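You operate a simulated robot arm through the tools that you are given. There is no shell and no other tool. Be economical: measure what you need, move in short steps, check, and stop when the job is done.

You are at the controls of a simulated robot arm. One attempt, no reset.

JOB
Put things in order on the quilt. At the end: the pink travel bottle (marked "LOTION") from the quilt stands where the blue biscuit tin stood; the pot plant is on the beige letter tray; the pink syrup jar is on the green saucer; the blue biscuit tin from the quilt stands where the pink syrup jar stood; the beige polish brush stands where the pink travel bottle stood; whatever was shut is shut again. Leave all else as you found it, and nothing knocked over.

It is judged by the outcome, as a careful person would: the job done as asked, and still so three seconds after it is handed in. It fails if anything else is knocked over, pushed out of place, dropped, spilled or broken.

ROBOT AND FRAMES
A 7-joint arm with a two-finger parallel gripper, fixed in place. Base frame: the origin is at the foot of the arm, x ahead of it, y to its left, z up; the work surface is at about z = 700. Readings come in mm, rad, newtons and seconds.
With the tool pointing down near the work surface it reaches from about 280 to 680 mm from the base axis. Its first joint turns from -1.152 to 1.152 rad. Payload 1.57 kg.
Tool frame: the origin (TCP) lies between the finger pads and is the grasp point; the fingertips stand 30 mm ahead of it; z points along the fingers, y is the line along which they close. The gripper opens to 110 mm. The fingers are 24 mm wide and 12 mm thick; the gripper's body (48 by 112 mm) begins 78 mm behind the TCP.
Orientation is told as [roll, pitch, yaw] about the base's x, y, z axes, in that order, counted from this pose: with the fingers straight down and closing along the base's y, the tool's x points along the base's -x, its y along +y and its z along -z.

CONTROLS
- The arm moves only by the tool apply_moves. Its argument "plan" is a list of rows, each an object (a shift or turn left out is 0, a gripper value left out holds the last) with "claw": the closure in counts, from 0 (fully open) to 255 (shut); "translation": the shift along the tool's x, y, z in m, a list of three; "rot": the turn, a rotation vector about the tool's x, y, z in rad, a list of three. In form: [{"claw": claw, "translation": [x, y, z], "rot": [rx, ry, rz]}, ...]. A call has 1 to 12 rows; each row is the pose to reach, as a shift and turn from the pose commanded when the call began, along the tool's axes at that moment. Each row takes 0.2 s and may step no farther than 50 mm and 0.15 rad from the row before; otherwise, or with a gripper value out of range, the whole call is refused. A pose out of reach is approached as far as the arm can. The call stops where the force on the tool passes 40 N (or 10 N more than at its start, if that is more) or the arm is blocked; 0.2 s more then pass. Each finger travels about 108 mm/s and halts on what it meets, pressing with about 40 N; the grip force reading is that of the motor and also rises with nothing between the fingers. The clock runs only during rows and for 0.2 s after the last one: add rows that repeat a pose to give the fingers time. The reply holds the time, the measured pose of the TCP, the force on the tool along the base axes, the opening and the grip force, in the units named above and with some noise, and new pictures: "views" is both (left out), scene, wrist or none.
- Cameras (640 x 400 px; columns grow to the right, rows downward): "scene" is fixed at [173.6, -383.1, 1401.3]; the picture's right is [0.75, -0.66, 0.00], its down [-0.38, -0.43, -0.82] and it looks along [0.54, 0.62, -0.57] (base axes); focal length 352 px, centre (320, 200). "wrist" rides on the gripper at [-36, 0, -80] in the tool frame; the picture's right is [0.00, -1.00, 0.00], its down [0.97, 0.00, -0.24] and it looks along [0.24, 0.00, 0.97] (tool axes); focal length 218 px, centre (320, 200).
- point_at(camera, pixels): for up to 12 pixels [column, row] of the newest picture of that camera ("zoom" is the newest enlarged one), the place [x, y, z] in the base frame of the surface seen there, good to about 2 mm, but the place of the scene camera against the robot may be out by one fixed shift of up to 18 mm in any direction. No time passes.
- inspect(camera, box): a new picture of the part [left, top, right, bottom] of that camera's present view, enlarged. No time passes.
- close_job(): hands the job in; it is judged then, once.

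Keep the steps short. Do not move on a guess: measure, check each grasp and each placing, and mend mistakes. In all there are 80 turns and 120 pictures (those below and enlarged ones count). Leave the gripper open and the arm clear of the work at the hand-in unless told otherwise, and finish with a single line.

The tools are called after "Emit:" by a JSON object that holds its "fn" and its "kwargs". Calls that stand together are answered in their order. apply_moves: Moves the arm, as the interface text tells. Its arguments: {"type":"object","properties":{"plan":{"type":"array","items":{"type":"object","properties":{"claw":{"type":"number"},"translation":{"type":"array","items":{"type":"number"}},"rot":{"type":"array","items":{"type":"number"}}}}},"views":{"type":"string","enum":["both","scene","wrist","none"]}},"required":["plan"]} The other tools are called the same way: point_at (camera, pixels) gives the place of the surface under pixels of a picture; inspect (camera, box) takes an enlarged picture of a part of a camera's view; close_job () hands the job in.

At the start:

```text
time_s: 0.0
eef_pos: [410.4, 132.1, 1007.8]
tcp_rot: [0.001, 0.001, -0.001]
contact_force: [-0.6, 1.0, -0.4]
finger_gap: 110.1
gripper_force: 0.1
```

scene: 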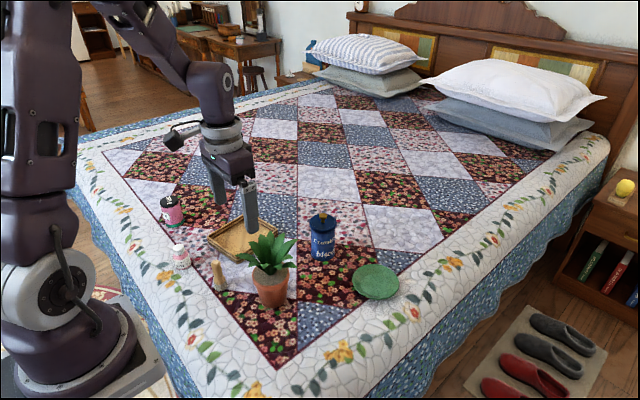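
wrist: 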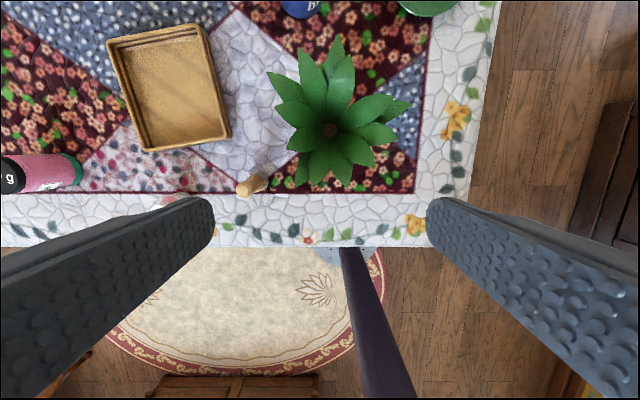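

I see the bed with a handful of objects near its corner. First I'll enlarge the region with the objects (columns 140-420, rows 170-330).

Emit:
{"fn": "inspect", "kwargs": {"camera": "scene", "box": [140, 170, 300, 320]}}

Emit:
{"fn": "inspect", "kwargs": {"camera": "scene", "box": [260, 190, 420, 320]}}

Emit:
{"fn": "point_at", "kwargs": {"camera": "scene", "pixels": [[323, 218], [323, 262], [375, 282], [270, 290], [219, 265], [219, 288], [181, 250], [182, 268], [172, 200], [173, 224], [240, 240], [270, 250]]}}

```text
2.67 times, centred on (220, 245) of scene
```

zoom: 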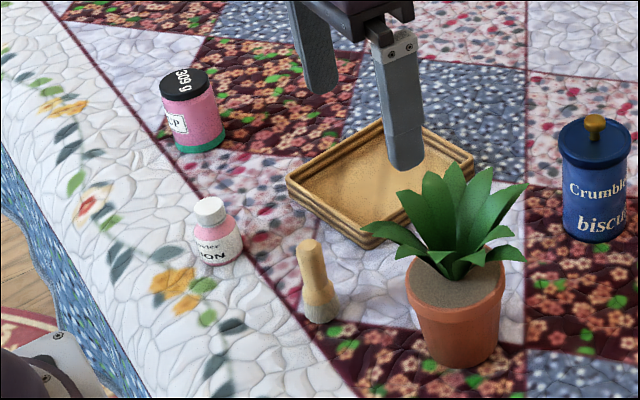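

```text
3.08 times, centred on (340, 255) of scene
```

zoom: 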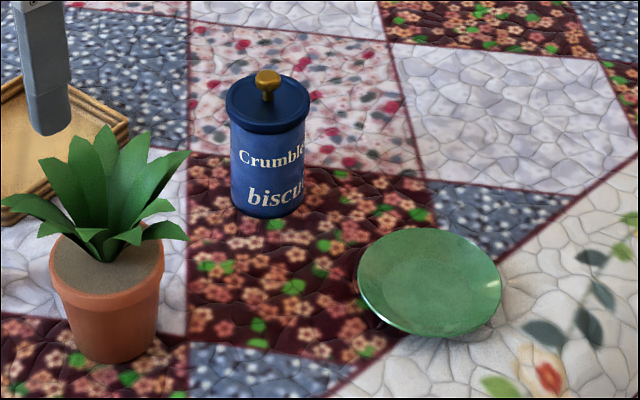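

```text
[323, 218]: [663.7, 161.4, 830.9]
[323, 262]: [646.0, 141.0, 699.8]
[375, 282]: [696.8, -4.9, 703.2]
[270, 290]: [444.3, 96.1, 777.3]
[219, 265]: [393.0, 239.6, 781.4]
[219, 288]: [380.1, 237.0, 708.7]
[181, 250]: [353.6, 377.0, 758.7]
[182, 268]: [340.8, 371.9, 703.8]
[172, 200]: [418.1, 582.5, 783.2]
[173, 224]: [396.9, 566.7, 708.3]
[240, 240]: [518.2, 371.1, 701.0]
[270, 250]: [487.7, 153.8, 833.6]
```

The objects are clear: jar (172,210), LOTION bottle (181,255), brush (219,275), plant, tin, tray and saucer. Next I compare tray corners in both cameras to find the scene camera's shift.

Emit:
{"fn": "point_at", "kwargs": {"camera": "wrist", "pixels": [[110, 41], [200, 26], [229, 134], [148, 149], [170, 90], [245, 190], [330, 130], [48, 172], [10, 175], [300, 3], [430, 5]]}}

Emit:
{"fn": "point_at", "kwargs": {"camera": "scene", "pixels": [[212, 238], [247, 219], [257, 230], [235, 258], [220, 262], [171, 199]]}}

Emit:
{"fn": "inspect", "kwargs": {"camera": "wrist", "box": [0, 0, 440, 275]}}

```text
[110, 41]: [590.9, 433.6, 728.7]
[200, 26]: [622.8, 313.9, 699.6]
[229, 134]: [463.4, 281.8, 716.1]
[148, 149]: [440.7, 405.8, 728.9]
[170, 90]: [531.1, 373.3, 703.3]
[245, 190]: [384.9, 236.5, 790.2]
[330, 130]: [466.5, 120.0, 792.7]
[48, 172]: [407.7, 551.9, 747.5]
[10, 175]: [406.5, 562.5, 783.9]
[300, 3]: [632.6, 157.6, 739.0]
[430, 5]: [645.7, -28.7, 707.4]
```

```text
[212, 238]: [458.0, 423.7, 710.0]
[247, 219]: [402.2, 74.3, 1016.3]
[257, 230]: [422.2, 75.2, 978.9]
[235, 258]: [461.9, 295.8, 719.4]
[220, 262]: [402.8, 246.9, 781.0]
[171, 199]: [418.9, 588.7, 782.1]
```

```text
1.45 times, centred on (220, 138) of wrist
```

zoom: 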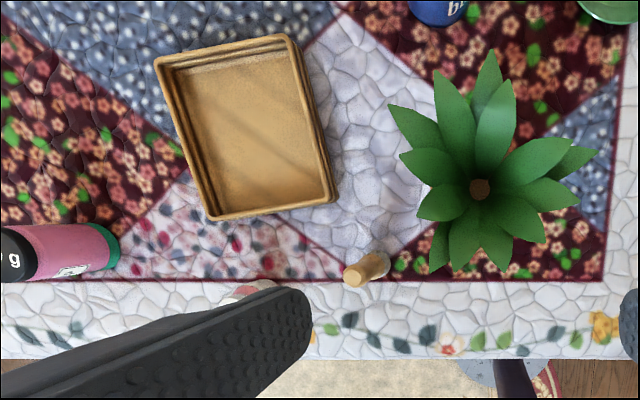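

The wrist readings put tray at about (528,358) and the jar near (406,563). The scene camera reads roughly 10 mm too far in x and y. I move at height (fingertips about 920) toward the jar to view it with the wrist camera.

Emit:
{"fn": "apply_moves", "kwargs": {"plan": [{"translation": [0.002, 0.045, 0.006]}, {"translation": [0.004, 0.09, 0.012]}, {"translation": [0.007, 0.135, 0.018]}, {"translation": [0.009, 0.18, 0.024]}, {"translation": [0.012, 0.225, 0.03]}, {"translation": [0.014, 0.27, 0.036]}, {"translation": [0.017, 0.315, 0.042]}, {"translation": [0.02, 0.36, 0.048]}, {"translation": [0.02, 0.4, 0.048]}]}}

```text
time_s: 2.0
eef_pos: [386.9, 511.6, 957.3]
tcp_rot: [0.0, -0.001, -0.001]
contact_force: [-0.3, 0.0, -0.3]
finger_gap: 109.9
gripper_force: 0.0
out of reach, approached as far as the arm can: row 9
```

scene: 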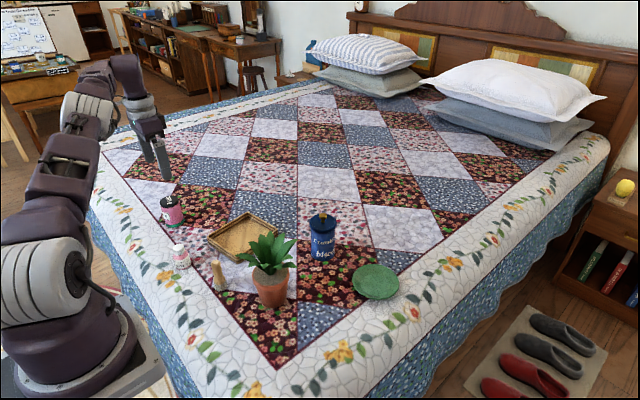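
wrist: 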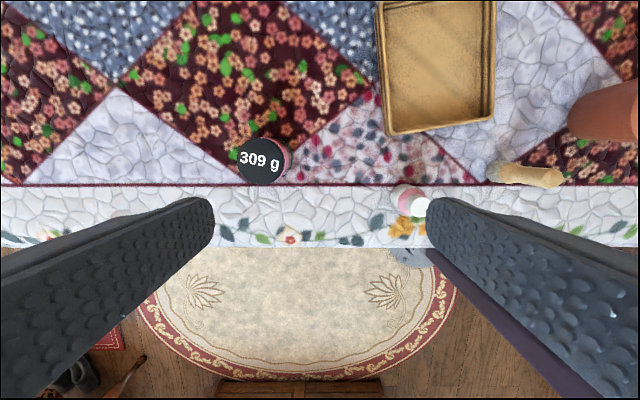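

Now the jar lid (263,162), bottle (408,200), brush (525,175) are visible. I measure them and the tray.

Emit:
{"fn": "point_at", "kwargs": {"camera": "wrist", "pixels": [[262, 162], [237, 162], [287, 160], [262, 139], [262, 184], [422, 208], [400, 192], [390, 200], [545, 177], [492, 170], [598, 110], [440, 60]]}}

Emit:
{"fn": "inspect", "kwargs": {"camera": "wrist", "box": [220, 100, 460, 250]}}

```text
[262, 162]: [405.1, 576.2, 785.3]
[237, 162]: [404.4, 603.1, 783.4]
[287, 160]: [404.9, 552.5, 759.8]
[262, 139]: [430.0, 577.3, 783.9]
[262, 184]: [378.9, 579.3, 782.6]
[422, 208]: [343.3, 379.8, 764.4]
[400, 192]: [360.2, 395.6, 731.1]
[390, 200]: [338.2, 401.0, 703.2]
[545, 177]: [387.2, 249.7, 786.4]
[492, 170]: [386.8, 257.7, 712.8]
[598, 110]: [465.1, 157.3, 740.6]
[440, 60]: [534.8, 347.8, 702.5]
```

```text
2.67 times, centred on (340, 175) of wrist
```

zoom: 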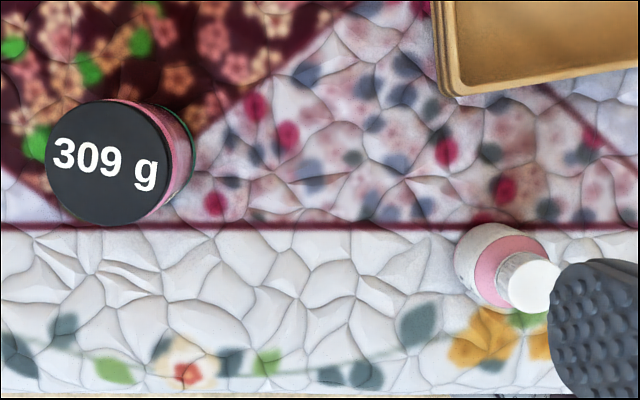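

The jar is centred at (405,577), top z 784, about 52 wide, at radius 705. It needs an outward tilt of the tool. First I yaw to the radial direction (0.959 rad) while pulling back slightly.

Emit:
{"fn": "apply_moves", "kwargs": {"plan": [{"translation": [0.01, -0.006, 0], "rot": [0, 0, -0.137]}, {"translation": [0.02, -0.012, 0], "rot": [0, 0, -0.274]}, {"translation": [0.03, -0.02, 0], "rot": [0, 0, -0.411]}, {"translation": [0.04, -0.03, 0], "rot": [0, 0, -0.548]}, {"translation": [0.05, -0.04, 0], "rot": [0, 0, -0.685]}, {"translation": [0.05, -0.04, 0], "rot": [0, 0, -0.822]}, {"translation": [0.05, -0.04, 0], "rot": [0, 0, -0.959]}], "views": "none"}}

```text
time_s: 3.6
eef_pos: [339.9, 471.3, 958.6]
tcp_rot: [-0.001, 0.0, 0.96]
contact_force: [-0.2, -0.4, 0.0]
finger_gap: 110.1
gripper_force: 0.0
```

The command frame follows the reached pose. Now I tilt outward by 0.4 rad and go to a pre-grasp point 100 mm back along the approach axis to the jar.

Emit:
{"fn": "apply_moves", "kwargs": {"plan": [{"translation": [0, 0.002, 0.03], "rot": [0, -0.1, 0]}, {"translation": [-0.02, 0.004, 0.06], "rot": [0, -0.2, 0]}, {"translation": [-0.05, 0.006, 0.09], "rot": [0, -0.3, 0]}, {"translation": [-0.085, 0.0073, 0.117], "rot": [0, -0.4, 0]}]}}

```text
time_s: 4.6
eef_pos: [380.1, 547.0, 842.5]
tcp_rot: [0.0, -0.402, 0.959]
contact_force: [0.4, -0.9, 0.2]
finger_gap: 110.1
gripper_force: 0.1
```

scene: 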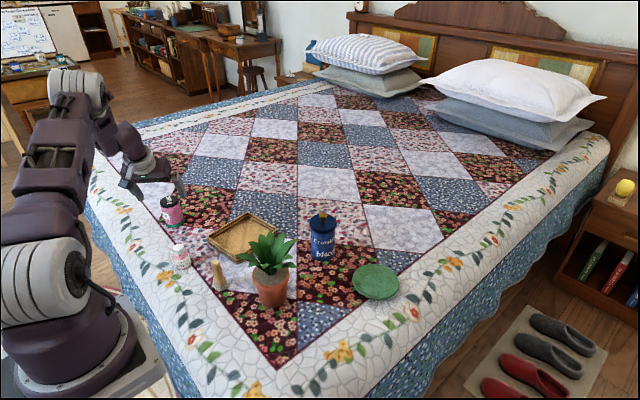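
wrist: 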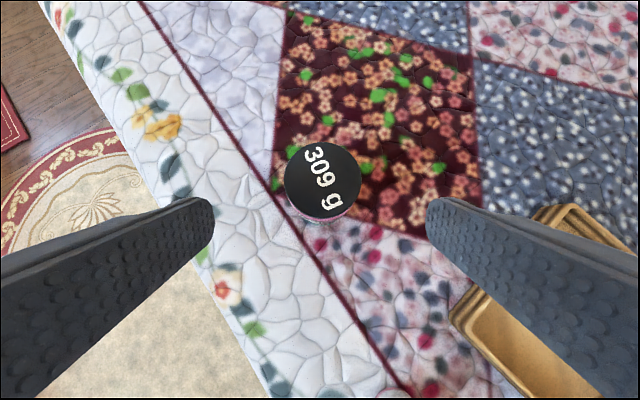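

The jar is centred between fingers at (322,180). I check the exact lid position and rim before descending.

Emit:
{"fn": "point_at", "kwargs": {"camera": "wrist", "pixels": [[323, 180], [287, 180], [359, 180], [323, 144], [323, 213], [325, 222]]}}

```text
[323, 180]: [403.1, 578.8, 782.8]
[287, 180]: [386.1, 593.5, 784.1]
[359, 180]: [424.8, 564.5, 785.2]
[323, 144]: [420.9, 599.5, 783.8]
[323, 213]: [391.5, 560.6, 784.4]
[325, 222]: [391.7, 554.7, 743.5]
```

Lid centre is (405,579). I advance 100 mm along the tool axis.

Emit:
{"fn": "apply_moves", "kwargs": {"plan": [{"translation": [0, -0.001, 0.035]}, {"translation": [-0.001, -0.002, 0.07]}, {"translation": [-0.002, -0.002, 0.1]}, {"translation": [-0.002, -0.002, 0.1]}], "views": "wrist"}}

```text
time_s: 5.6
eef_pos: [405.5, 577.2, 750.0]
tcp_rot: [0.0, -0.399, 0.96]
contact_force: [0.4, -0.4, 0.3]
finger_gap: 110.0
gripper_force: 0.0
```

wrist: 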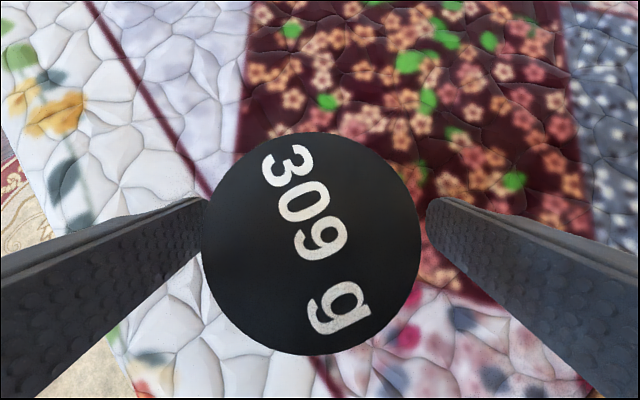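

Jar sits between the pads. I close the gripper.

Emit:
{"fn": "apply_moves", "kwargs": {"plan": [{"claw": 200}, {"claw": 200}, {"claw": 200}, {"claw": 200}], "views": "none"}}

```text
time_s: 6.6
eef_pos: [406.0, 576.8, 749.7]
tcp_rot: [0.001, -0.401, 0.961]
contact_force: [-0.1, 0.5, 0.7]
finger_gap: 55.1
gripper_force: 39.5
```

Gripped at 55 mm. I lift straight up by 120 mm (tool axes: up = [-0.389,0,-0.921]) and check.

Emit:
{"fn": "apply_moves", "kwargs": {"plan": [{"translation": [-0.0117, 0, -0.0276]}, {"translation": [-0.0272, 0, -0.0645]}, {"translation": [-0.0467, 0, -0.1105]}]}}

```text
time_s: 7.4
eef_pos: [405.9, 578.0, 871.0]
tcp_rot: [-0.001, -0.399, 0.96]
contact_force: [-0.2, 0.3, -2.2]
finger_gap: 55.2
gripper_force: 40.1
```

scene: 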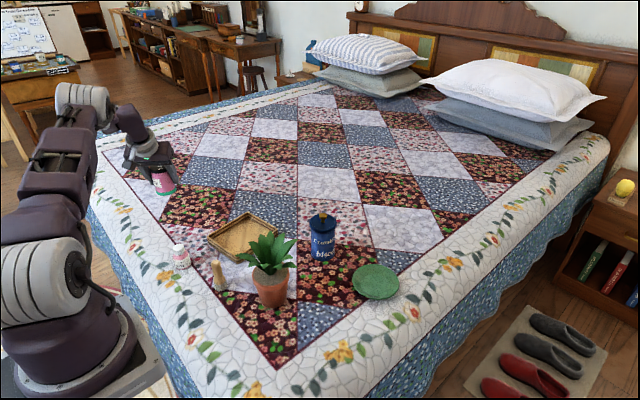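
wrist: 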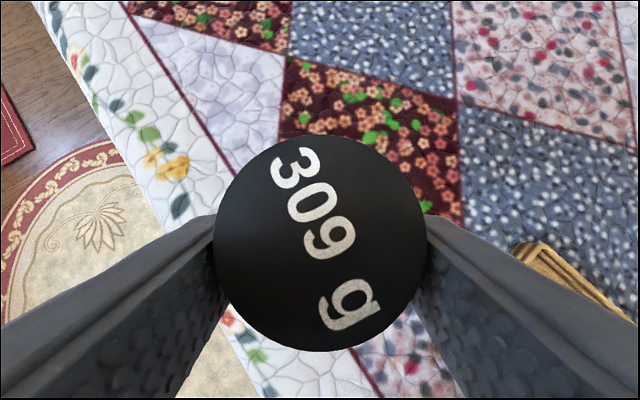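

The jar hangs clear. I swing half way toward the saucer: to about (500,280,950), yaw 0.48, same tilt.

Emit:
{"fn": "apply_moves", "kwargs": {"plan": [{"translation": [0.0206, -0.0354, -0.021], "rot": [0.0267, 0, 0.0631]}, {"translation": [0.0413, -0.0708, -0.0419], "rot": [0.0533, 0, 0.1263]}, {"translation": [0.0619, -0.1062, -0.0629], "rot": [0.08, 0, 0.1894]}, {"translation": [0.0826, -0.1417, -0.0839], "rot": [0.1067, 0, 0.2526]}, {"translation": [0.1032, -0.1771, -0.1049], "rot": [0.1334, 0, 0.3157]}, {"translation": [0.1239, -0.2125, -0.1258], "rot": [0.16, 0, 0.3789]}, {"translation": [0.1445, -0.2479, -0.1468], "rot": [0.1867, 0, 0.442]}], "views": "none"}}

```text
time_s: 9.0
eef_pos: [501.4, 280.1, 949.1]
tcp_rot: [0.0, -0.401, 0.477]
contact_force: [0.4, -0.8, -3.0]
finger_gap: 55.0
gripper_force: 39.8
```

On track. Second half of the swing: to about (590,0,950), yaw 0.

Emit:
{"fn": "apply_moves", "kwargs": {"plan": [{"translation": [0.0065, -0.0413, -0.0029], "rot": [0.0266, 0, 0.0629]}, {"translation": [0.0131, -0.0827, -0.0058], "rot": [0.0531, 0, 0.1257]}, {"translation": [0.0196, -0.124, -0.0087], "rot": [0.0797, 0, 0.1886]}, {"translation": [0.0262, -0.1654, -0.0116], "rot": [0.1063, 0, 0.2514]}, {"translation": [0.0327, -0.2067, -0.0145], "rot": [0.1329, 0, 0.3143]}, {"translation": [0.0393, -0.2481, -0.0174], "rot": [0.1594, 0, 0.3771]}, {"translation": [0.0458, -0.2894, -0.0203], "rot": [0.186, 0, 0.44]}]}}

```text
time_s: 10.6
eef_pos: [588.6, 0.0, 948.6]
tcp_rot: [-0.001, -0.4, -0.001]
contact_force: [0.5, -1.1, -3.3]
finger_gap: 55.1
gripper_force: 40.6
```

scene: 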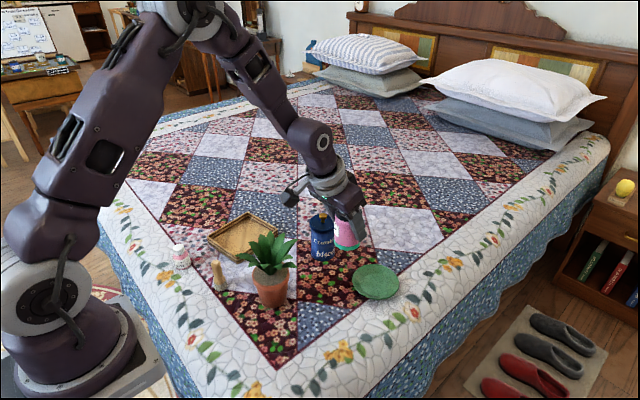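
wrist: 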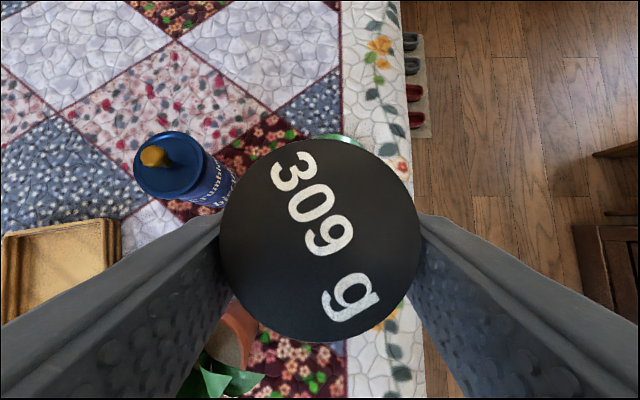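

I see the saucer only as a sliver at (345,140) behind the jar, and the tin at (170,165). I measure the saucer rim in the scene view, and tin knob points and saucer edge in both cameras, to pin the scene shift.

Emit:
{"fn": "inspect", "kwargs": {"camera": "scene", "box": [300, 205, 420, 310]}}

Emit:
{"fn": "point_at", "kwargs": {"camera": "wrist", "pixels": [[153, 157], [170, 135], [170, 188], [136, 162], [203, 165], [335, 137], [360, 142], [345, 140]]}}

Emit:
{"fn": "inspect", "kwargs": {"camera": "wrist", "box": [120, 100, 440, 300]}}

```text
3.81 times, centred on (360, 258) of scene
```

zoom: 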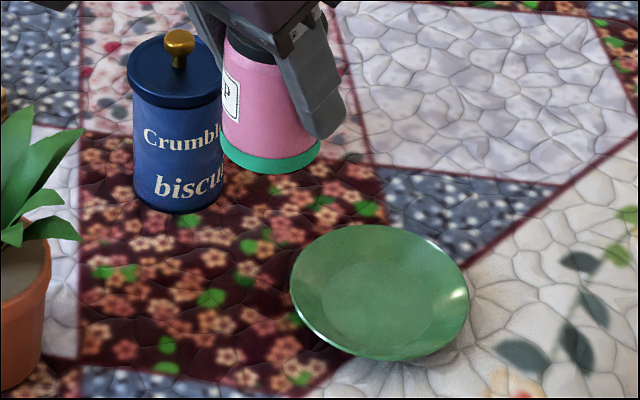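

```text
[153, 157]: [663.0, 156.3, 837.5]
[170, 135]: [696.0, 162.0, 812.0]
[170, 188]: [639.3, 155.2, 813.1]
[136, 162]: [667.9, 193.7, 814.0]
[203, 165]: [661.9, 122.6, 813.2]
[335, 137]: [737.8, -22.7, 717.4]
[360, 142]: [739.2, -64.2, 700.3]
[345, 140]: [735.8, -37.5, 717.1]
```

```text
2.00 times, centred on (280, 200) of wrist
```

zoom: 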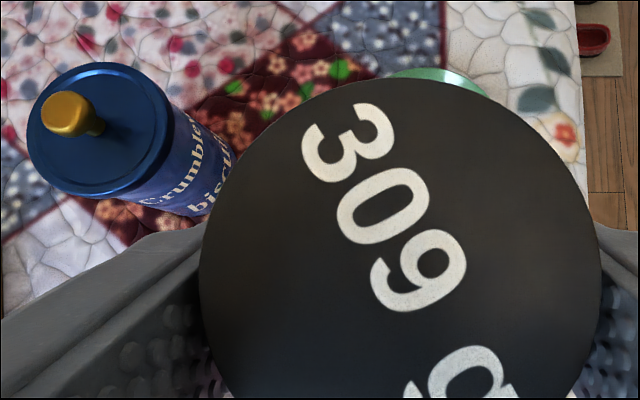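

Tin lid is centred at (667,158), lid z 813. Now rim points of the saucer and tin knob/lid in the scene view.

Emit:
{"fn": "point_at", "kwargs": {"camera": "scene", "pixels": [[353, 279], [398, 284], [370, 266], [384, 299], [375, 282], [323, 216], [311, 224], [334, 229], [323, 231], [361, 268], [392, 293]]}}

Emit:
{"fn": "inspect", "kwargs": {"camera": "scene", "box": [300, 205, 420, 310]}}

```text
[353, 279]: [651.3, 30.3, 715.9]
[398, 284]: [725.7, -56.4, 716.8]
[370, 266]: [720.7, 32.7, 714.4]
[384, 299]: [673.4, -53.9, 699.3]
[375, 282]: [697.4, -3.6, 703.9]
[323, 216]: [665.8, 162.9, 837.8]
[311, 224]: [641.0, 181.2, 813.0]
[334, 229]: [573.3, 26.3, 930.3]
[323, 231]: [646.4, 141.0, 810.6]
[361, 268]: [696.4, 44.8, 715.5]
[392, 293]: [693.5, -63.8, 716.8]
```

```text
3.81 times, centred on (360, 258) of scene
```

zoom: 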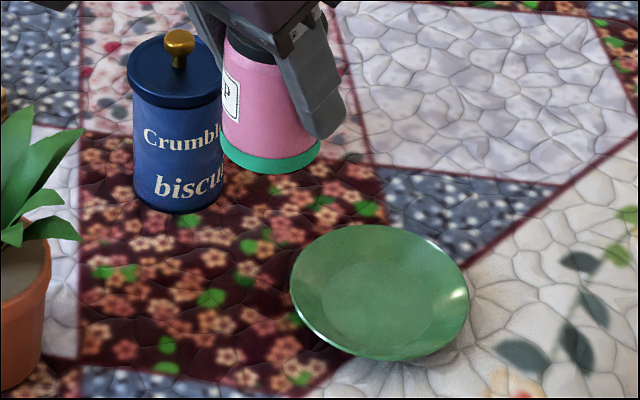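

Scene estimate for saucer centre is (690,-10) with a still unsure shift of about (8,8). To measure it directly I back off 110 mm in x so that the saucer shows above the jar in the wrist view.

Emit:
{"fn": "apply_moves", "kwargs": {"plan": [{"translation": [0.0338, 0, -0.0143]}, {"translation": [0.0675, 0, -0.0285]}, {"translation": [0.1013, 0, -0.0428]}], "views": "wrist"}}

```text
time_s: 11.4
eef_pos: [479.9, -0.1, 950.0]
tcp_rot: [0.002, -0.401, 0.001]
contact_force: [-0.2, -0.3, -2.8]
finger_gap: 55.3
gripper_force: 39.8
```

wrist: 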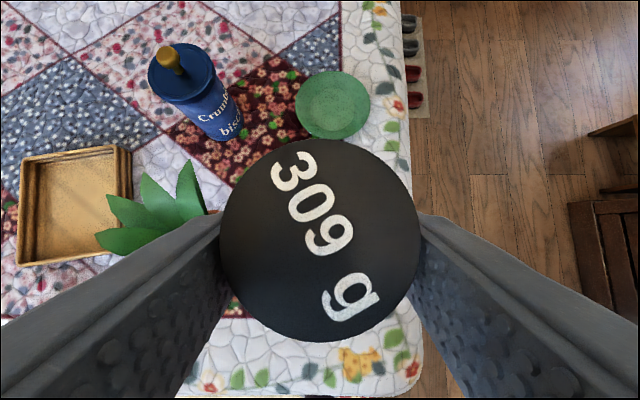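

Now the whole saucer is visible at (332,105). I measure its rim.

Emit:
{"fn": "inspect", "kwargs": {"camera": "wrist", "box": [120, 30, 400, 205]}}

Emit:
{"fn": "point_at", "kwargs": {"camera": "wrist", "pixels": [[296, 104], [369, 104], [333, 72], [330, 138], [332, 103], [305, 82], [360, 82], [359, 127], [304, 127]]}}

```text
2.29 times, centred on (260, 118) of wrist
```

zoom: 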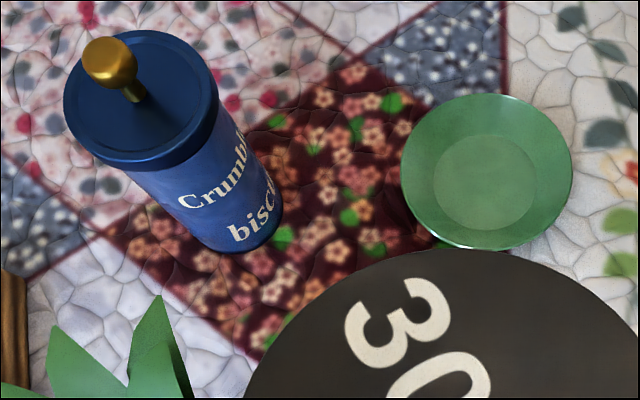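

```text
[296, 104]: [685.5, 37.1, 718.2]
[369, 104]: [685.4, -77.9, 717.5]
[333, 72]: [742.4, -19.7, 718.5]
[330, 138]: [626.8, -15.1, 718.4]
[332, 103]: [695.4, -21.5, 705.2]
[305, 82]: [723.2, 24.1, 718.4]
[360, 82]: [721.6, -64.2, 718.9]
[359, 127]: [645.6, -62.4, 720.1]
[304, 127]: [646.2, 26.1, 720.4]
```

Saucer centre is (685,-20), floor z about 705. I move the jar over it at TCP (683.5,-20,860).

Emit:
{"fn": "apply_moves", "kwargs": {"plan": [{"translation": [-0.0305, -0.004, 0.0324]}, {"translation": [-0.061, -0.008, 0.0648]}, {"translation": [-0.0914, -0.012, 0.0973]}, {"translation": [-0.1219, -0.016, 0.1297]}, {"translation": [-0.1524, -0.02, 0.1621]}, {"translation": [-0.1524, -0.02, 0.1621]}]}}

```text
time_s: 12.8
eef_pos: [684.4, -19.9, 861.0]
tcp_rot: [0.0, -0.4, 0.002]
contact_force: [0.1, -0.5, -2.3]
finger_gap: 54.9
gripper_force: 40.1
```

scene: 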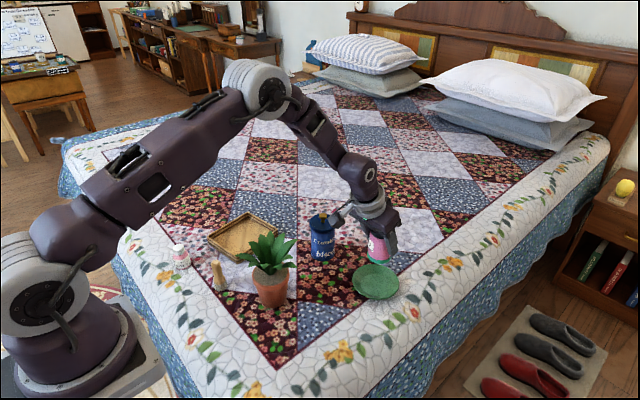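
wrist: 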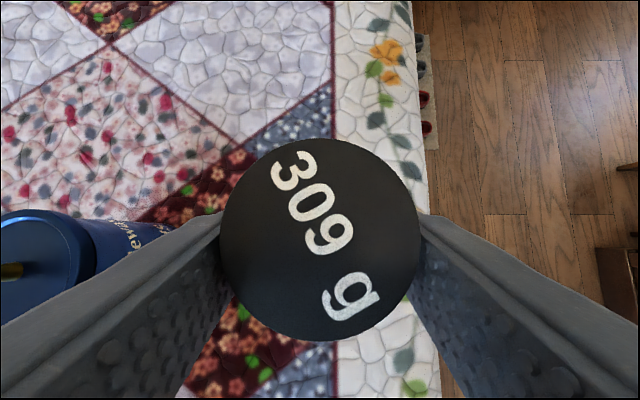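

Reached. I lower the jar straight down by 101 mm (to z 760), a few mm above the saucer.

Emit:
{"fn": "apply_moves", "kwargs": {"plan": [{"translation": [0.0156, 0, 0.0368]}, {"translation": [0.0292, 0, 0.069]}, {"translation": [0.0362, 0, 0.0856]}, {"translation": [0.0393, 0, 0.093]}, {"translation": [0.0393, 0, 0.093]}], "views": "scene"}}

Emit:
{"fn": "inspect", "kwargs": {"camera": "scene", "box": [300, 205, 420, 310]}}

```text
time_s: 14.0
eef_pos: [685.1, -20.8, 760.9]
tcp_rot: [0.0, -0.406, 0.001]
contact_force: [-5.2, 1.4, 25.9]
finger_gap: 55.0
gripper_force: 40.0
```

scene: 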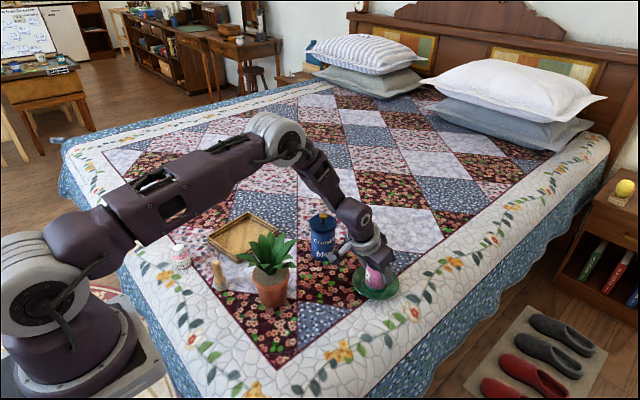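

```text
3.81 times, centred on (360, 258) of scene
```

zoom: 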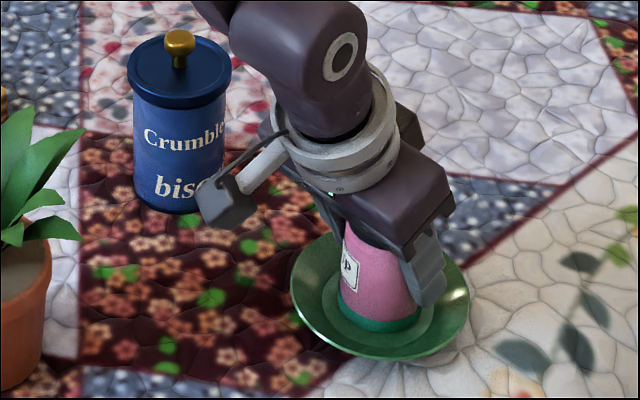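

Contact force 26 N upward: the jar stands on the saucer. I ease up 0.8 mm and open the fingers.

Emit:
{"fn": "apply_moves", "kwargs": {"plan": [{"translation": [-0.0003, 0, -0.0008]}, {"translation": [-0.0003, 0, -0.0008], "claw": 30}, {"translation": [-0.0003, 0, -0.0008], "claw": 30}, {"translation": [-0.0003, 0, -0.0008], "claw": 30}], "views": "none"}}

```text
time_s: 15.0
eef_pos: [684.6, -18.7, 758.5]
tcp_rot: [0.001, -0.401, 0.003]
contact_force: [0.6, 0.3, -0.3]
finger_gap: 97.2
gripper_force: 0.0
```

Released. I withdraw along the tool axis by 150 mm and look.

Emit:
{"fn": "apply_moves", "kwargs": {"plan": [{"translation": [0, 0, -0.03]}, {"translation": [0, 0, -0.07]}, {"translation": [0, 0, -0.11]}, {"translation": [0.0, 0, -0.15]}]}}

Emit:
{"fn": "inspect", "kwargs": {"camera": "scene", "box": [300, 205, 420, 310]}}

```text
time_s: 16.0
eef_pos: [625.3, -19.9, 897.2]
tcp_rot: [-0.001, -0.401, 0.001]
contact_force: [0.1, -0.5, -0.1]
finger_gap: 97.0
gripper_force: 0.0
```

scene: 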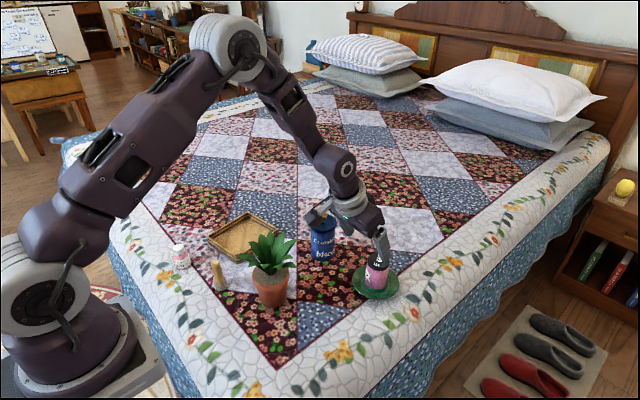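
wrist: 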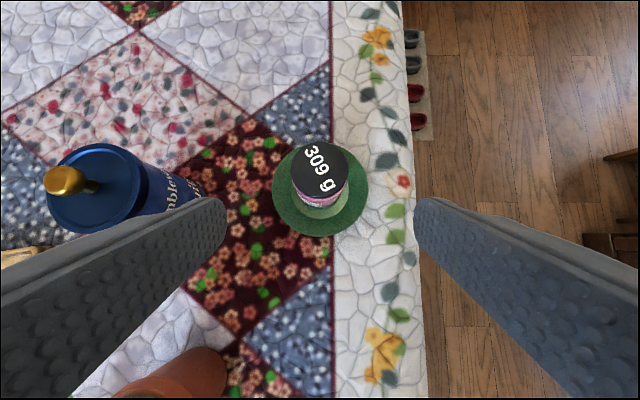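

```text
3.81 times, centred on (360, 258) of scene
```

zoom: 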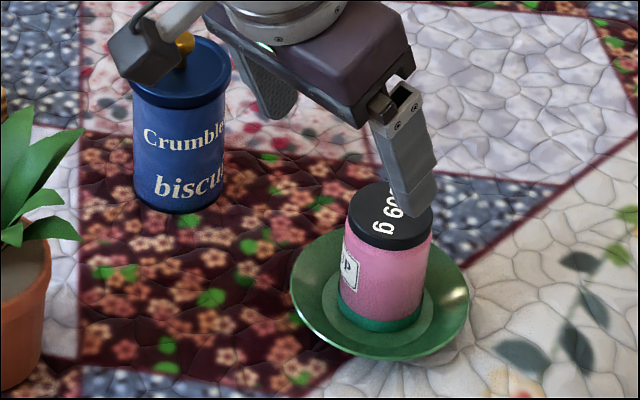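

Jar stands upright, centred on the saucer. Next the tin. It has a lid wider than the body, so I want to grip the body below the lid. I measure the lid's lower edge and body width in the scene view.

Emit:
{"fn": "point_at", "kwargs": {"camera": "zoom", "pixels": [[180, 107], [180, 102], [180, 112], [180, 95], [180, 200], [136, 130], [224, 130], [136, 185], [224, 185], [180, 212]]}}

Emit:
{"fn": "point_at", "kwargs": {"camera": "wrist", "pixels": [[47, 188], [141, 188], [95, 145], [95, 231], [160, 195]]}}

```text
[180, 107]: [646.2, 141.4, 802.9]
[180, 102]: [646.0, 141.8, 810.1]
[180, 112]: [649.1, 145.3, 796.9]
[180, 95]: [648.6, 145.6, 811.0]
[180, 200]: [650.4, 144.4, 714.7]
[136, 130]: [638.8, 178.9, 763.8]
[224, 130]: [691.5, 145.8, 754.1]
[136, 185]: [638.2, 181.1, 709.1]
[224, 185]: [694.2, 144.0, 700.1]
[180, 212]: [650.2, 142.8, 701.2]
```

```text
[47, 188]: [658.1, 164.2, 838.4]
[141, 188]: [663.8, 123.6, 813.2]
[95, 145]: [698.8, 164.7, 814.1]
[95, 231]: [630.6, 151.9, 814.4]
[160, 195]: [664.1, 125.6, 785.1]
```

Lid bottom is at z about 801; body radius about 31, lid radius 34.5, tin axis (665,158). With a 0.6 rad tilt and TCP at z 752 the fingers clear the lid rim. I move to a point on that approach axis: (570,136,894), yaw 0.232, tilt 0.6.

Emit:
{"fn": "apply_moves", "kwargs": {"plan": [{"claw": 0, "translation": [0.013, 0.039, -0.0047], "rot": [-0.0279, -0.05, -0.0512]}, {"translation": [0.026, 0.078, -0.0093], "rot": [-0.0559, -0.1, -0.1024]}, {"translation": [0.039, 0.117, -0.014], "rot": [-0.0838, -0.15, -0.1535]}, {"translation": [0.0519, 0.156, -0.0186], "rot": [-0.1117, -0.2, -0.2047]}, {"translation": [0.0519, 0.156, -0.0186], "rot": [-0.1117, -0.2, -0.2047]}]}}

```text
time_s: 17.2
eef_pos: [569.9, 135.3, 892.8]
tcp_rot: [0.001, -0.603, 0.233]
contact_force: [0.4, 0.4, 0.0]
finger_gap: 110.1
gripper_force: 0.1
```

scene: 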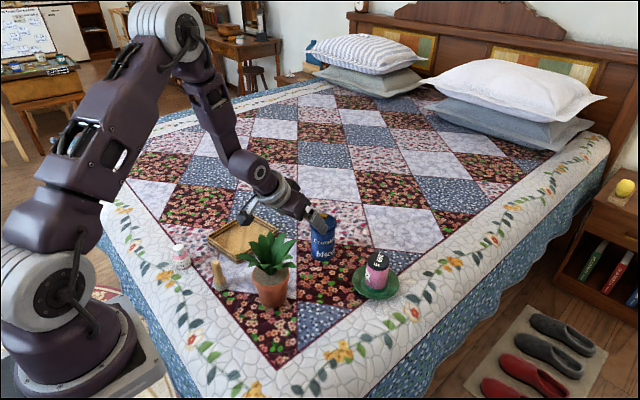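
wrist: 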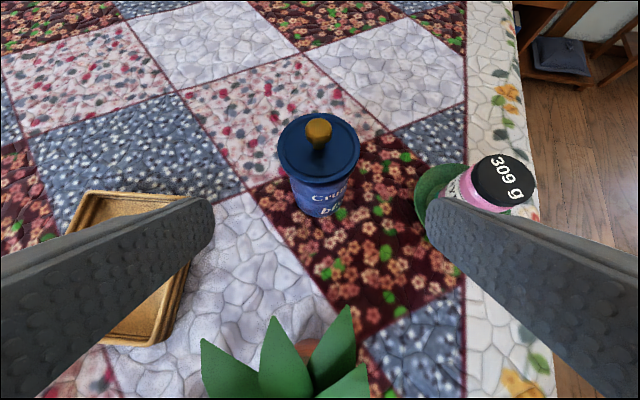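

Perfectly aligned; the tin is centred at (319,160). I measure the lid and the plant's highest leaf tips near the gripper.

Emit:
{"fn": "point_at", "kwargs": {"camera": "wrist", "pixels": [[278, 150], [360, 150], [319, 113], [315, 183], [318, 132], [346, 308], [272, 320], [203, 342], [305, 350]]}}

```text
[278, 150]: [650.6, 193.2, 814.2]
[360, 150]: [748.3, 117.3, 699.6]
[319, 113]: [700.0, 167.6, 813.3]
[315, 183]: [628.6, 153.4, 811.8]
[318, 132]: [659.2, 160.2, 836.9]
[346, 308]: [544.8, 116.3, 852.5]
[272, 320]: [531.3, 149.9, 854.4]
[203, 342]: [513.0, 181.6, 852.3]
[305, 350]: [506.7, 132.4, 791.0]
```

A leaf tip at (545,116,852) would come within a few mm of the gripper flange during the tin grasp. So I move the plant first. I measure the pot from the scene view.

Emit:
{"fn": "inspect", "kwargs": {"camera": "scene", "box": [225, 225, 315, 315]}}

Emit:
{"fn": "point_at", "kwargs": {"camera": "scene", "pixels": [[272, 277], [272, 281], [272, 287], [272, 295], [272, 305], [255, 278], [289, 275], [259, 300], [286, 298], [252, 270], [291, 268], [275, 270]]}}

```text
4.44 times, centred on (270, 270) of scene
```

zoom: 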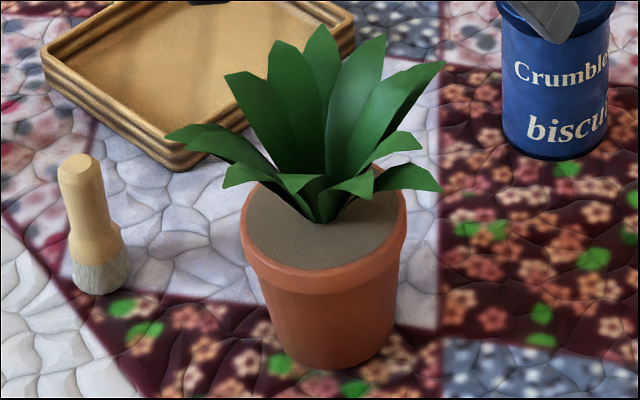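

```text
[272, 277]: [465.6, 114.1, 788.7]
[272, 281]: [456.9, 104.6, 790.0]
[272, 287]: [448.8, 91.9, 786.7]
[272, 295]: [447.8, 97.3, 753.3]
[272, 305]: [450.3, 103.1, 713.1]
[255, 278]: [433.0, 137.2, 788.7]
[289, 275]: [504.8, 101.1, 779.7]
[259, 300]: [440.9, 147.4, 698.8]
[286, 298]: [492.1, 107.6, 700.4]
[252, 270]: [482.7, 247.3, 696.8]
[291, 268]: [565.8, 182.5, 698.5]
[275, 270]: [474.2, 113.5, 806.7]
```

The pot: rim z about 790, near radius 45, tapering to 30; it is best gripped from the base side, nearly horizontally, under the leaves. I rise and pull back over the plant to see it from that side.

Emit:
{"fn": "apply_moves", "kwargs": {"plan": [{"translation": [-0.009, 0.0023, -0.03]}, {"translation": [-0.0178, 0.0046, -0.0605]}, {"translation": [0.0177, 0.0037, -0.0848]}, {"translation": [0.0532, 0.0028, -0.1092]}, {"translation": [0.0888, 0.0018, -0.1335]}, {"translation": [0.1243, 0.0009, -0.1578]}, {"translation": [0.1598, 0, -0.1822]}, {"translation": [0.1953, -0.0009, -0.2065]}], "views": "wrist"}}

```text
time_s: 19.0
eef_pos: [428.5, 105.3, 952.1]
tcp_rot: [-0.001, -0.602, 0.237]
contact_force: [-0.2, -0.3, 0.3]
finger_gap: 110.0
gripper_force: 0.1
out of reach, approached as far as the arm can: row 5, 6, 7, 8
```

wrist: 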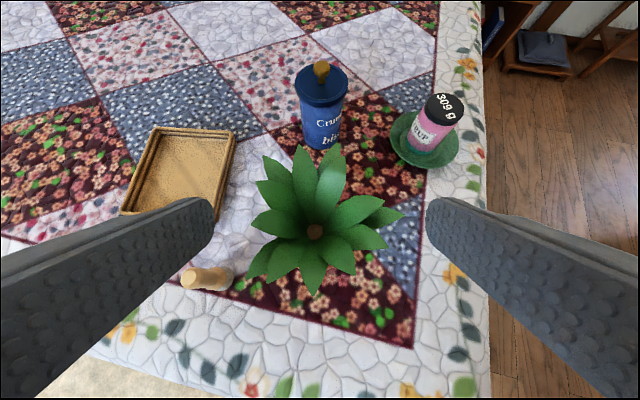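

The arm cannot fold closer at this tilt. Before choosing a side for the pot grasp I map the leaf tips.

Emit:
{"fn": "inspect", "kwargs": {"camera": "wrist", "box": [220, 130, 420, 310]}}

Emit:
{"fn": "point_at", "kwargs": {"camera": "wrist", "pixels": [[302, 147], [335, 147], [373, 198], [403, 214], [386, 246], [353, 273], [314, 293], [270, 280], [250, 272], [254, 225], [258, 183], [316, 232]]}}

```text
2.22 times, centred on (320, 220) of wrist
```

zoom: 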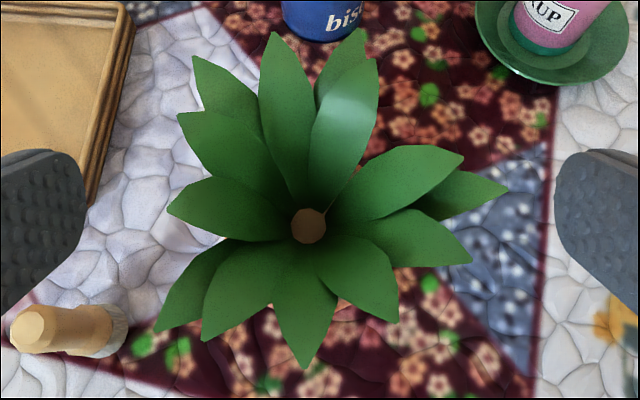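

```text
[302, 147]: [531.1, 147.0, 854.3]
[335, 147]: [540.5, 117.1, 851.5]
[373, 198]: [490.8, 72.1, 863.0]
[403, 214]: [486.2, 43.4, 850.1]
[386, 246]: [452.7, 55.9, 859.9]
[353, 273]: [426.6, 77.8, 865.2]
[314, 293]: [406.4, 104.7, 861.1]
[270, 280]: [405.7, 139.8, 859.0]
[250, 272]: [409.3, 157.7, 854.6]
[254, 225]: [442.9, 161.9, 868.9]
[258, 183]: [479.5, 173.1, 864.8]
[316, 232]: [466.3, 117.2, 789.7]
```

Leaf tips ring the stem (466,117) at radius ~70 and z 850-869, with free space beneath. I'll come in low from the -y side. First I turn the tool to yaw 1.2 while moving to about (428,-60,952), at safe height.

Emit:
{"fn": "apply_moves", "kwargs": {"plan": [{"translation": [0.0045, -0.0229, -0.0031], "rot": [-0.0777, 0, -0.1134]}, {"translation": [0.009, -0.0459, -0.0061], "rot": [-0.1554, 0, -0.2269]}, {"translation": [0.0135, -0.0688, -0.0092], "rot": [-0.2331, 0, -0.3403]}, {"translation": [0.0179, -0.0917, -0.0123], "rot": [-0.3109, 0, -0.4537]}, {"translation": [0.0224, -0.1146, -0.0154], "rot": [-0.3886, 0, -0.5671]}, {"translation": [0.0269, -0.1376, -0.0184], "rot": [-0.4663, 0, -0.6806]}, {"translation": [0.0314, -0.1605, -0.0215], "rot": [-0.544, 0, -0.794]}]}}

```text
time_s: 20.6
eef_pos: [425.5, -61.6, 951.1]
tcp_rot: [-0.002, -0.602, 1.199]
contact_force: [0.2, -0.3, 0.7]
finger_gap: 110.2
gripper_force: 0.0
out of reach, approached as far as the arm can: row 1
```

scene: 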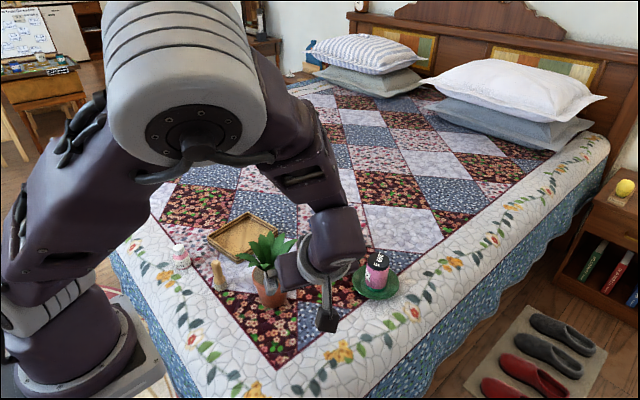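
wrist: 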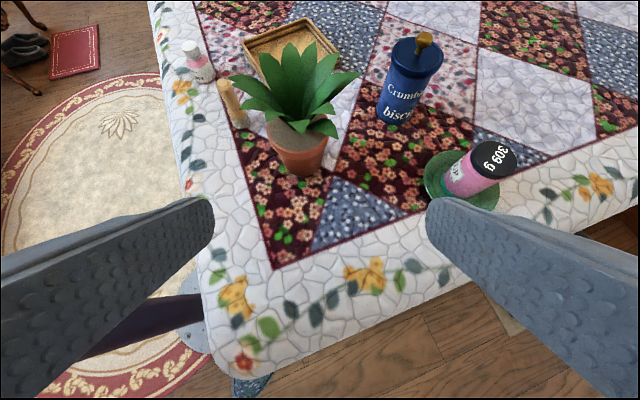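

Good view of the plant from the -y side. The small box on a rod sticks out on the tool's +x side (scene (327,318)); I must keep that clear of the quilt. I enlarge and measure the pot.

Emit:
{"fn": "inspect", "kwargs": {"camera": "wrist", "box": [210, 30, 390, 190]}}

Emit:
{"fn": "inspect", "kwargs": {"camera": "scene", "box": [240, 200, 400, 340]}}

Emit:
{"fn": "point_at", "kwargs": {"camera": "wrist", "pixels": [[296, 125], [297, 148], [298, 156], [298, 165], [300, 175], [270, 130], [327, 140], [278, 160], [322, 165], [275, 172], [318, 178]]}}

Emit:
{"fn": "point_at", "kwargs": {"camera": "scene", "pixels": [[327, 312], [322, 290], [327, 328], [318, 320], [336, 325]]}}

```text
2.50 times, centred on (300, 110) of wrist
```

zoom: 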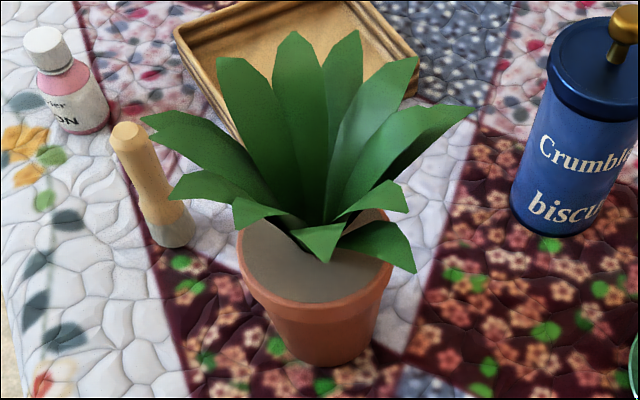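

```text
2.86 times, centred on (320, 270) of scene
```

zoom: 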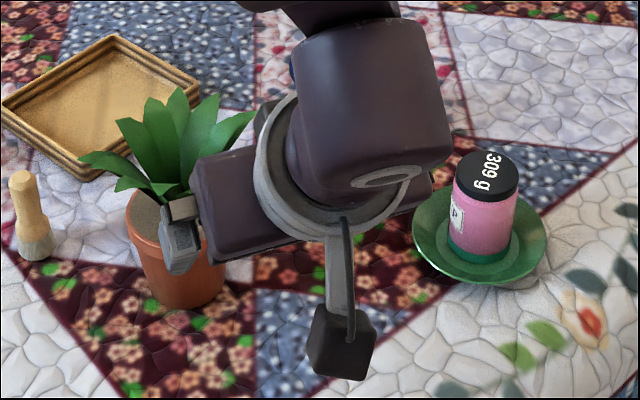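

```text
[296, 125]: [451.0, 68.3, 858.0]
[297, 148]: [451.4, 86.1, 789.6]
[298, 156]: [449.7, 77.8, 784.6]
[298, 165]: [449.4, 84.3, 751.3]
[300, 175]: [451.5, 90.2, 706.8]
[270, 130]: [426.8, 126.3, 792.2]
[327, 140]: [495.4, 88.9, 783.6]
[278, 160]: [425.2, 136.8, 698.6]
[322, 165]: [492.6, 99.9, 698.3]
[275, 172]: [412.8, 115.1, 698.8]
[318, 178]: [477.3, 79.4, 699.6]
```

```text
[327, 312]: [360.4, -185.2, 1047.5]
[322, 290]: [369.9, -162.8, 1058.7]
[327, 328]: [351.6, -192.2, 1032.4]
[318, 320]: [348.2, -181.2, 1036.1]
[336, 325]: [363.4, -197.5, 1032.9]
```

I need the pot axis precisely; I measure several rim points from this view.

Emit:
{"fn": "point_at", "kwargs": {"camera": "wrist", "pixels": [[268, 130], [268, 136], [272, 144], [280, 150], [290, 154], [304, 154], [315, 151], [324, 144], [328, 137], [277, 152], [320, 152]]}}

Emit:
{"fn": "inspect", "kwargs": {"camera": "wrist", "box": [250, 100, 350, 180]}}

```text
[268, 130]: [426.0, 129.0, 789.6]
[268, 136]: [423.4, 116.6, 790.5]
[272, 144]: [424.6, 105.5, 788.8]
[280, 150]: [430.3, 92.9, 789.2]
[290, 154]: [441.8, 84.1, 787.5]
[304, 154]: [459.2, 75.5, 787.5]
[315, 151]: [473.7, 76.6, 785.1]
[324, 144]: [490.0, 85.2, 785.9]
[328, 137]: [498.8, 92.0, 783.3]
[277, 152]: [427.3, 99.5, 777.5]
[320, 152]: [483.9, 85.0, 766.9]
```

```text
5.00 times, centred on (300, 140) of wrist
```

zoom: 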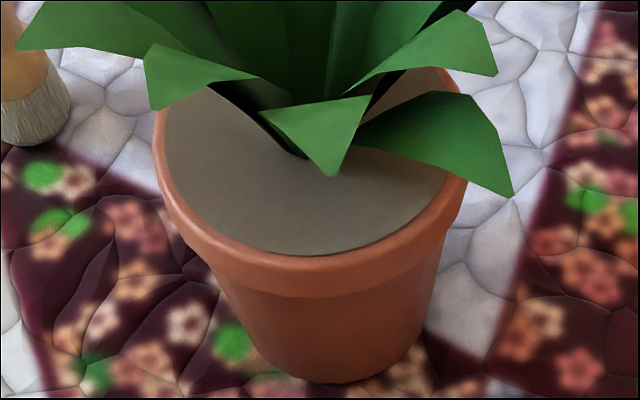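

Rim circle fits centre (465,117), radius 42; body radius ~36 at z 750. I go to a staging pose 150 mm out on the -y side at z 760 with tilt 1.05.

Emit:
{"fn": "apply_moves", "kwargs": {"plan": [{"claw": 0, "translation": [0.0185, 0.0055, 0.0336], "rot": [0, -0.09, 0]}, {"translation": [0.037, 0.0111, 0.0673], "rot": [0, -0.18, 0]}, {"translation": [0.0554, 0.0166, 0.1009], "rot": [0, -0.27, 0]}, {"translation": [0.0739, 0.0222, 0.1346], "rot": [0, -0.36, 0]}, {"translation": [0.0924, 0.0277, 0.1682], "rot": [0, -0.45, 0]}, {"translation": [0.0924, 0.0277, 0.1682], "rot": [0, -0.45, 0]}]}}

```text
time_s: 22.0
eef_pos: [406.8, -33.0, 758.2]
tcp_rot: [0.0, -1.051, 1.198]
contact_force: [0.2, 1.2, 0.5]
finger_gap: 110.0
gripper_force: 0.0
```

scene: 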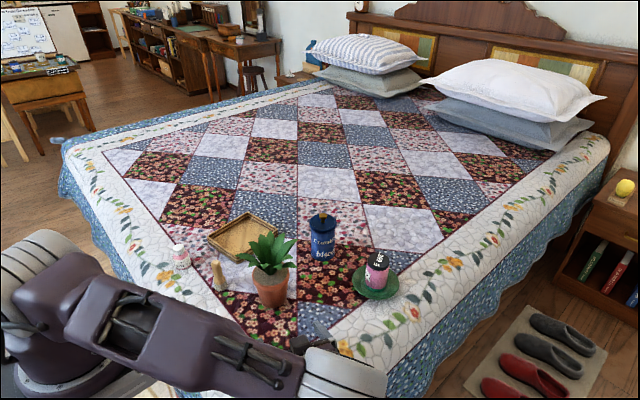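
wrist: 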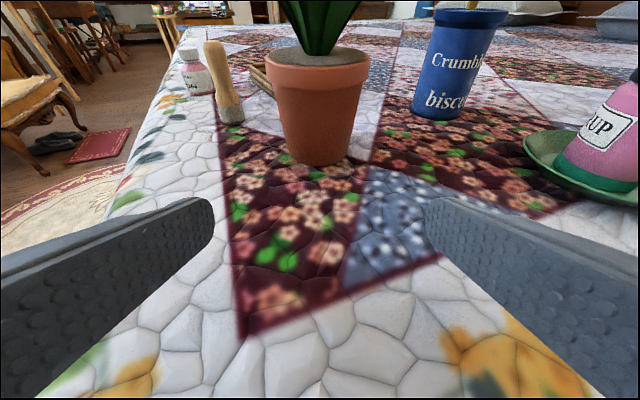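

The pot is dead ahead at column 318. I go forward horizontally 105 mm at z 745, then check.

Emit:
{"fn": "apply_moves", "kwargs": {"plan": [{"translation": [-0.0086, 0, 0.0412]}, {"translation": [-0.0285, 0, 0.0759]}, {"translation": [-0.041, 0, 0.0975]}, {"translation": [-0.041, 0, 0.0975]}]}}

```text
time_s: 23.0
eef_pos: [449.0, 65.3, 746.1]
tcp_rot: [0.0, -1.05, 1.198]
contact_force: [-0.1, -0.4, 0.4]
finger_gap: 110.1
gripper_force: 0.1
```

scene: 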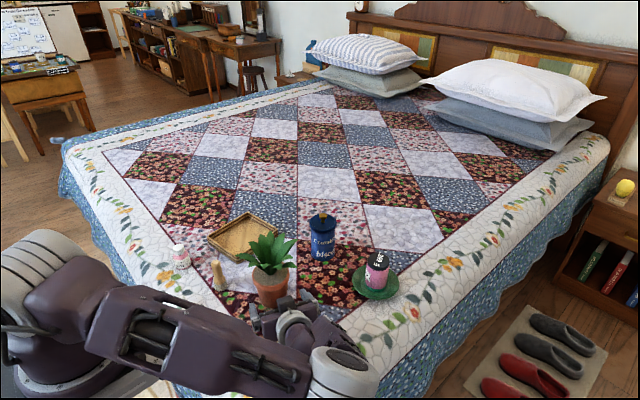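
wrist: 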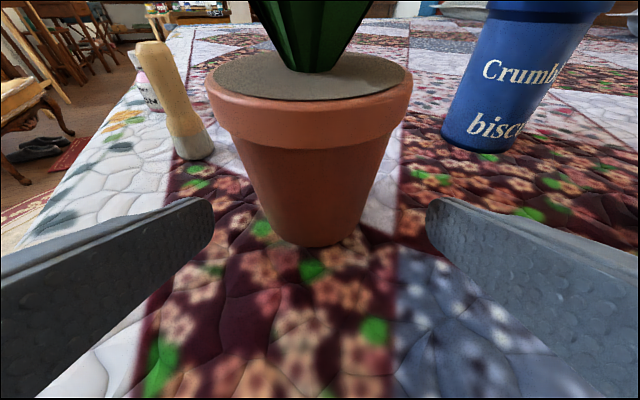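

The pot is slightly left of centre (col 309), about 4.5 mm in +y tool. I correct that and advance the last 42 mm.

Emit:
{"fn": "apply_moves", "kwargs": {"plan": [{"translation": [-0.007, 0.0045, 0.0121]}, {"translation": [-0.014, 0.0045, 0.0243]}, {"translation": [-0.0209, 0.0045, 0.0364]}, {"translation": [-0.0209, 0.0045, 0.0364]}]}}

Emit:
{"fn": "inspect", "kwargs": {"camera": "scene", "box": [210, 220, 350, 330]}}

```text
time_s: 24.0
eef_pos: [458.3, 105.0, 746.1]
tcp_rot: [-0.001, -1.05, 1.198]
contact_force: [-0.1, 0.5, 0.0]
finger_gap: 110.0
gripper_force: 0.1
```

scene: 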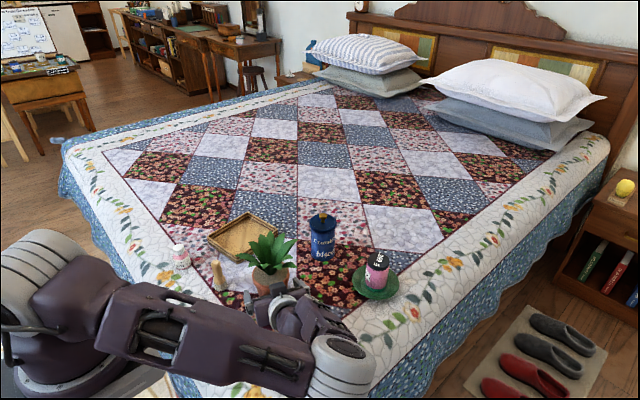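
wrist: 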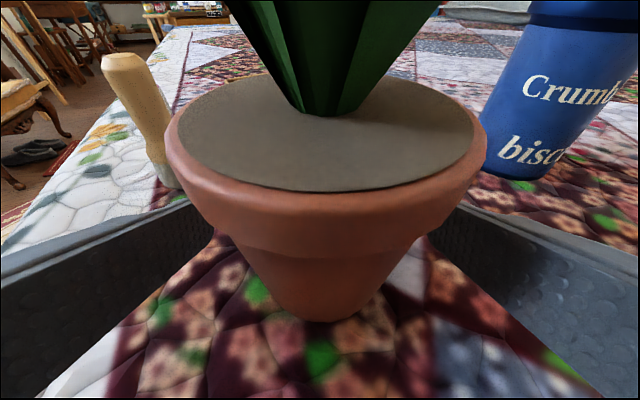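

```text
3.64 times, centred on (280, 275) of scene
```

zoom: 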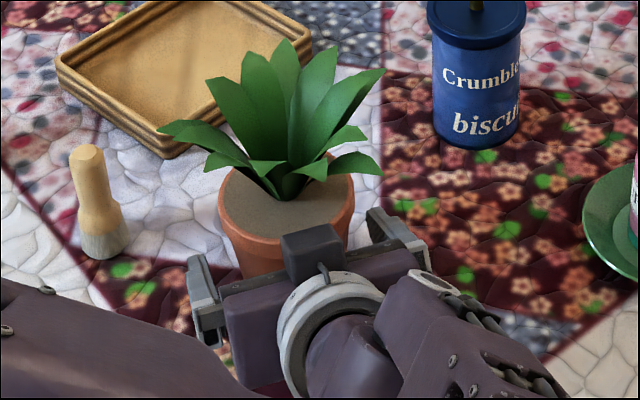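

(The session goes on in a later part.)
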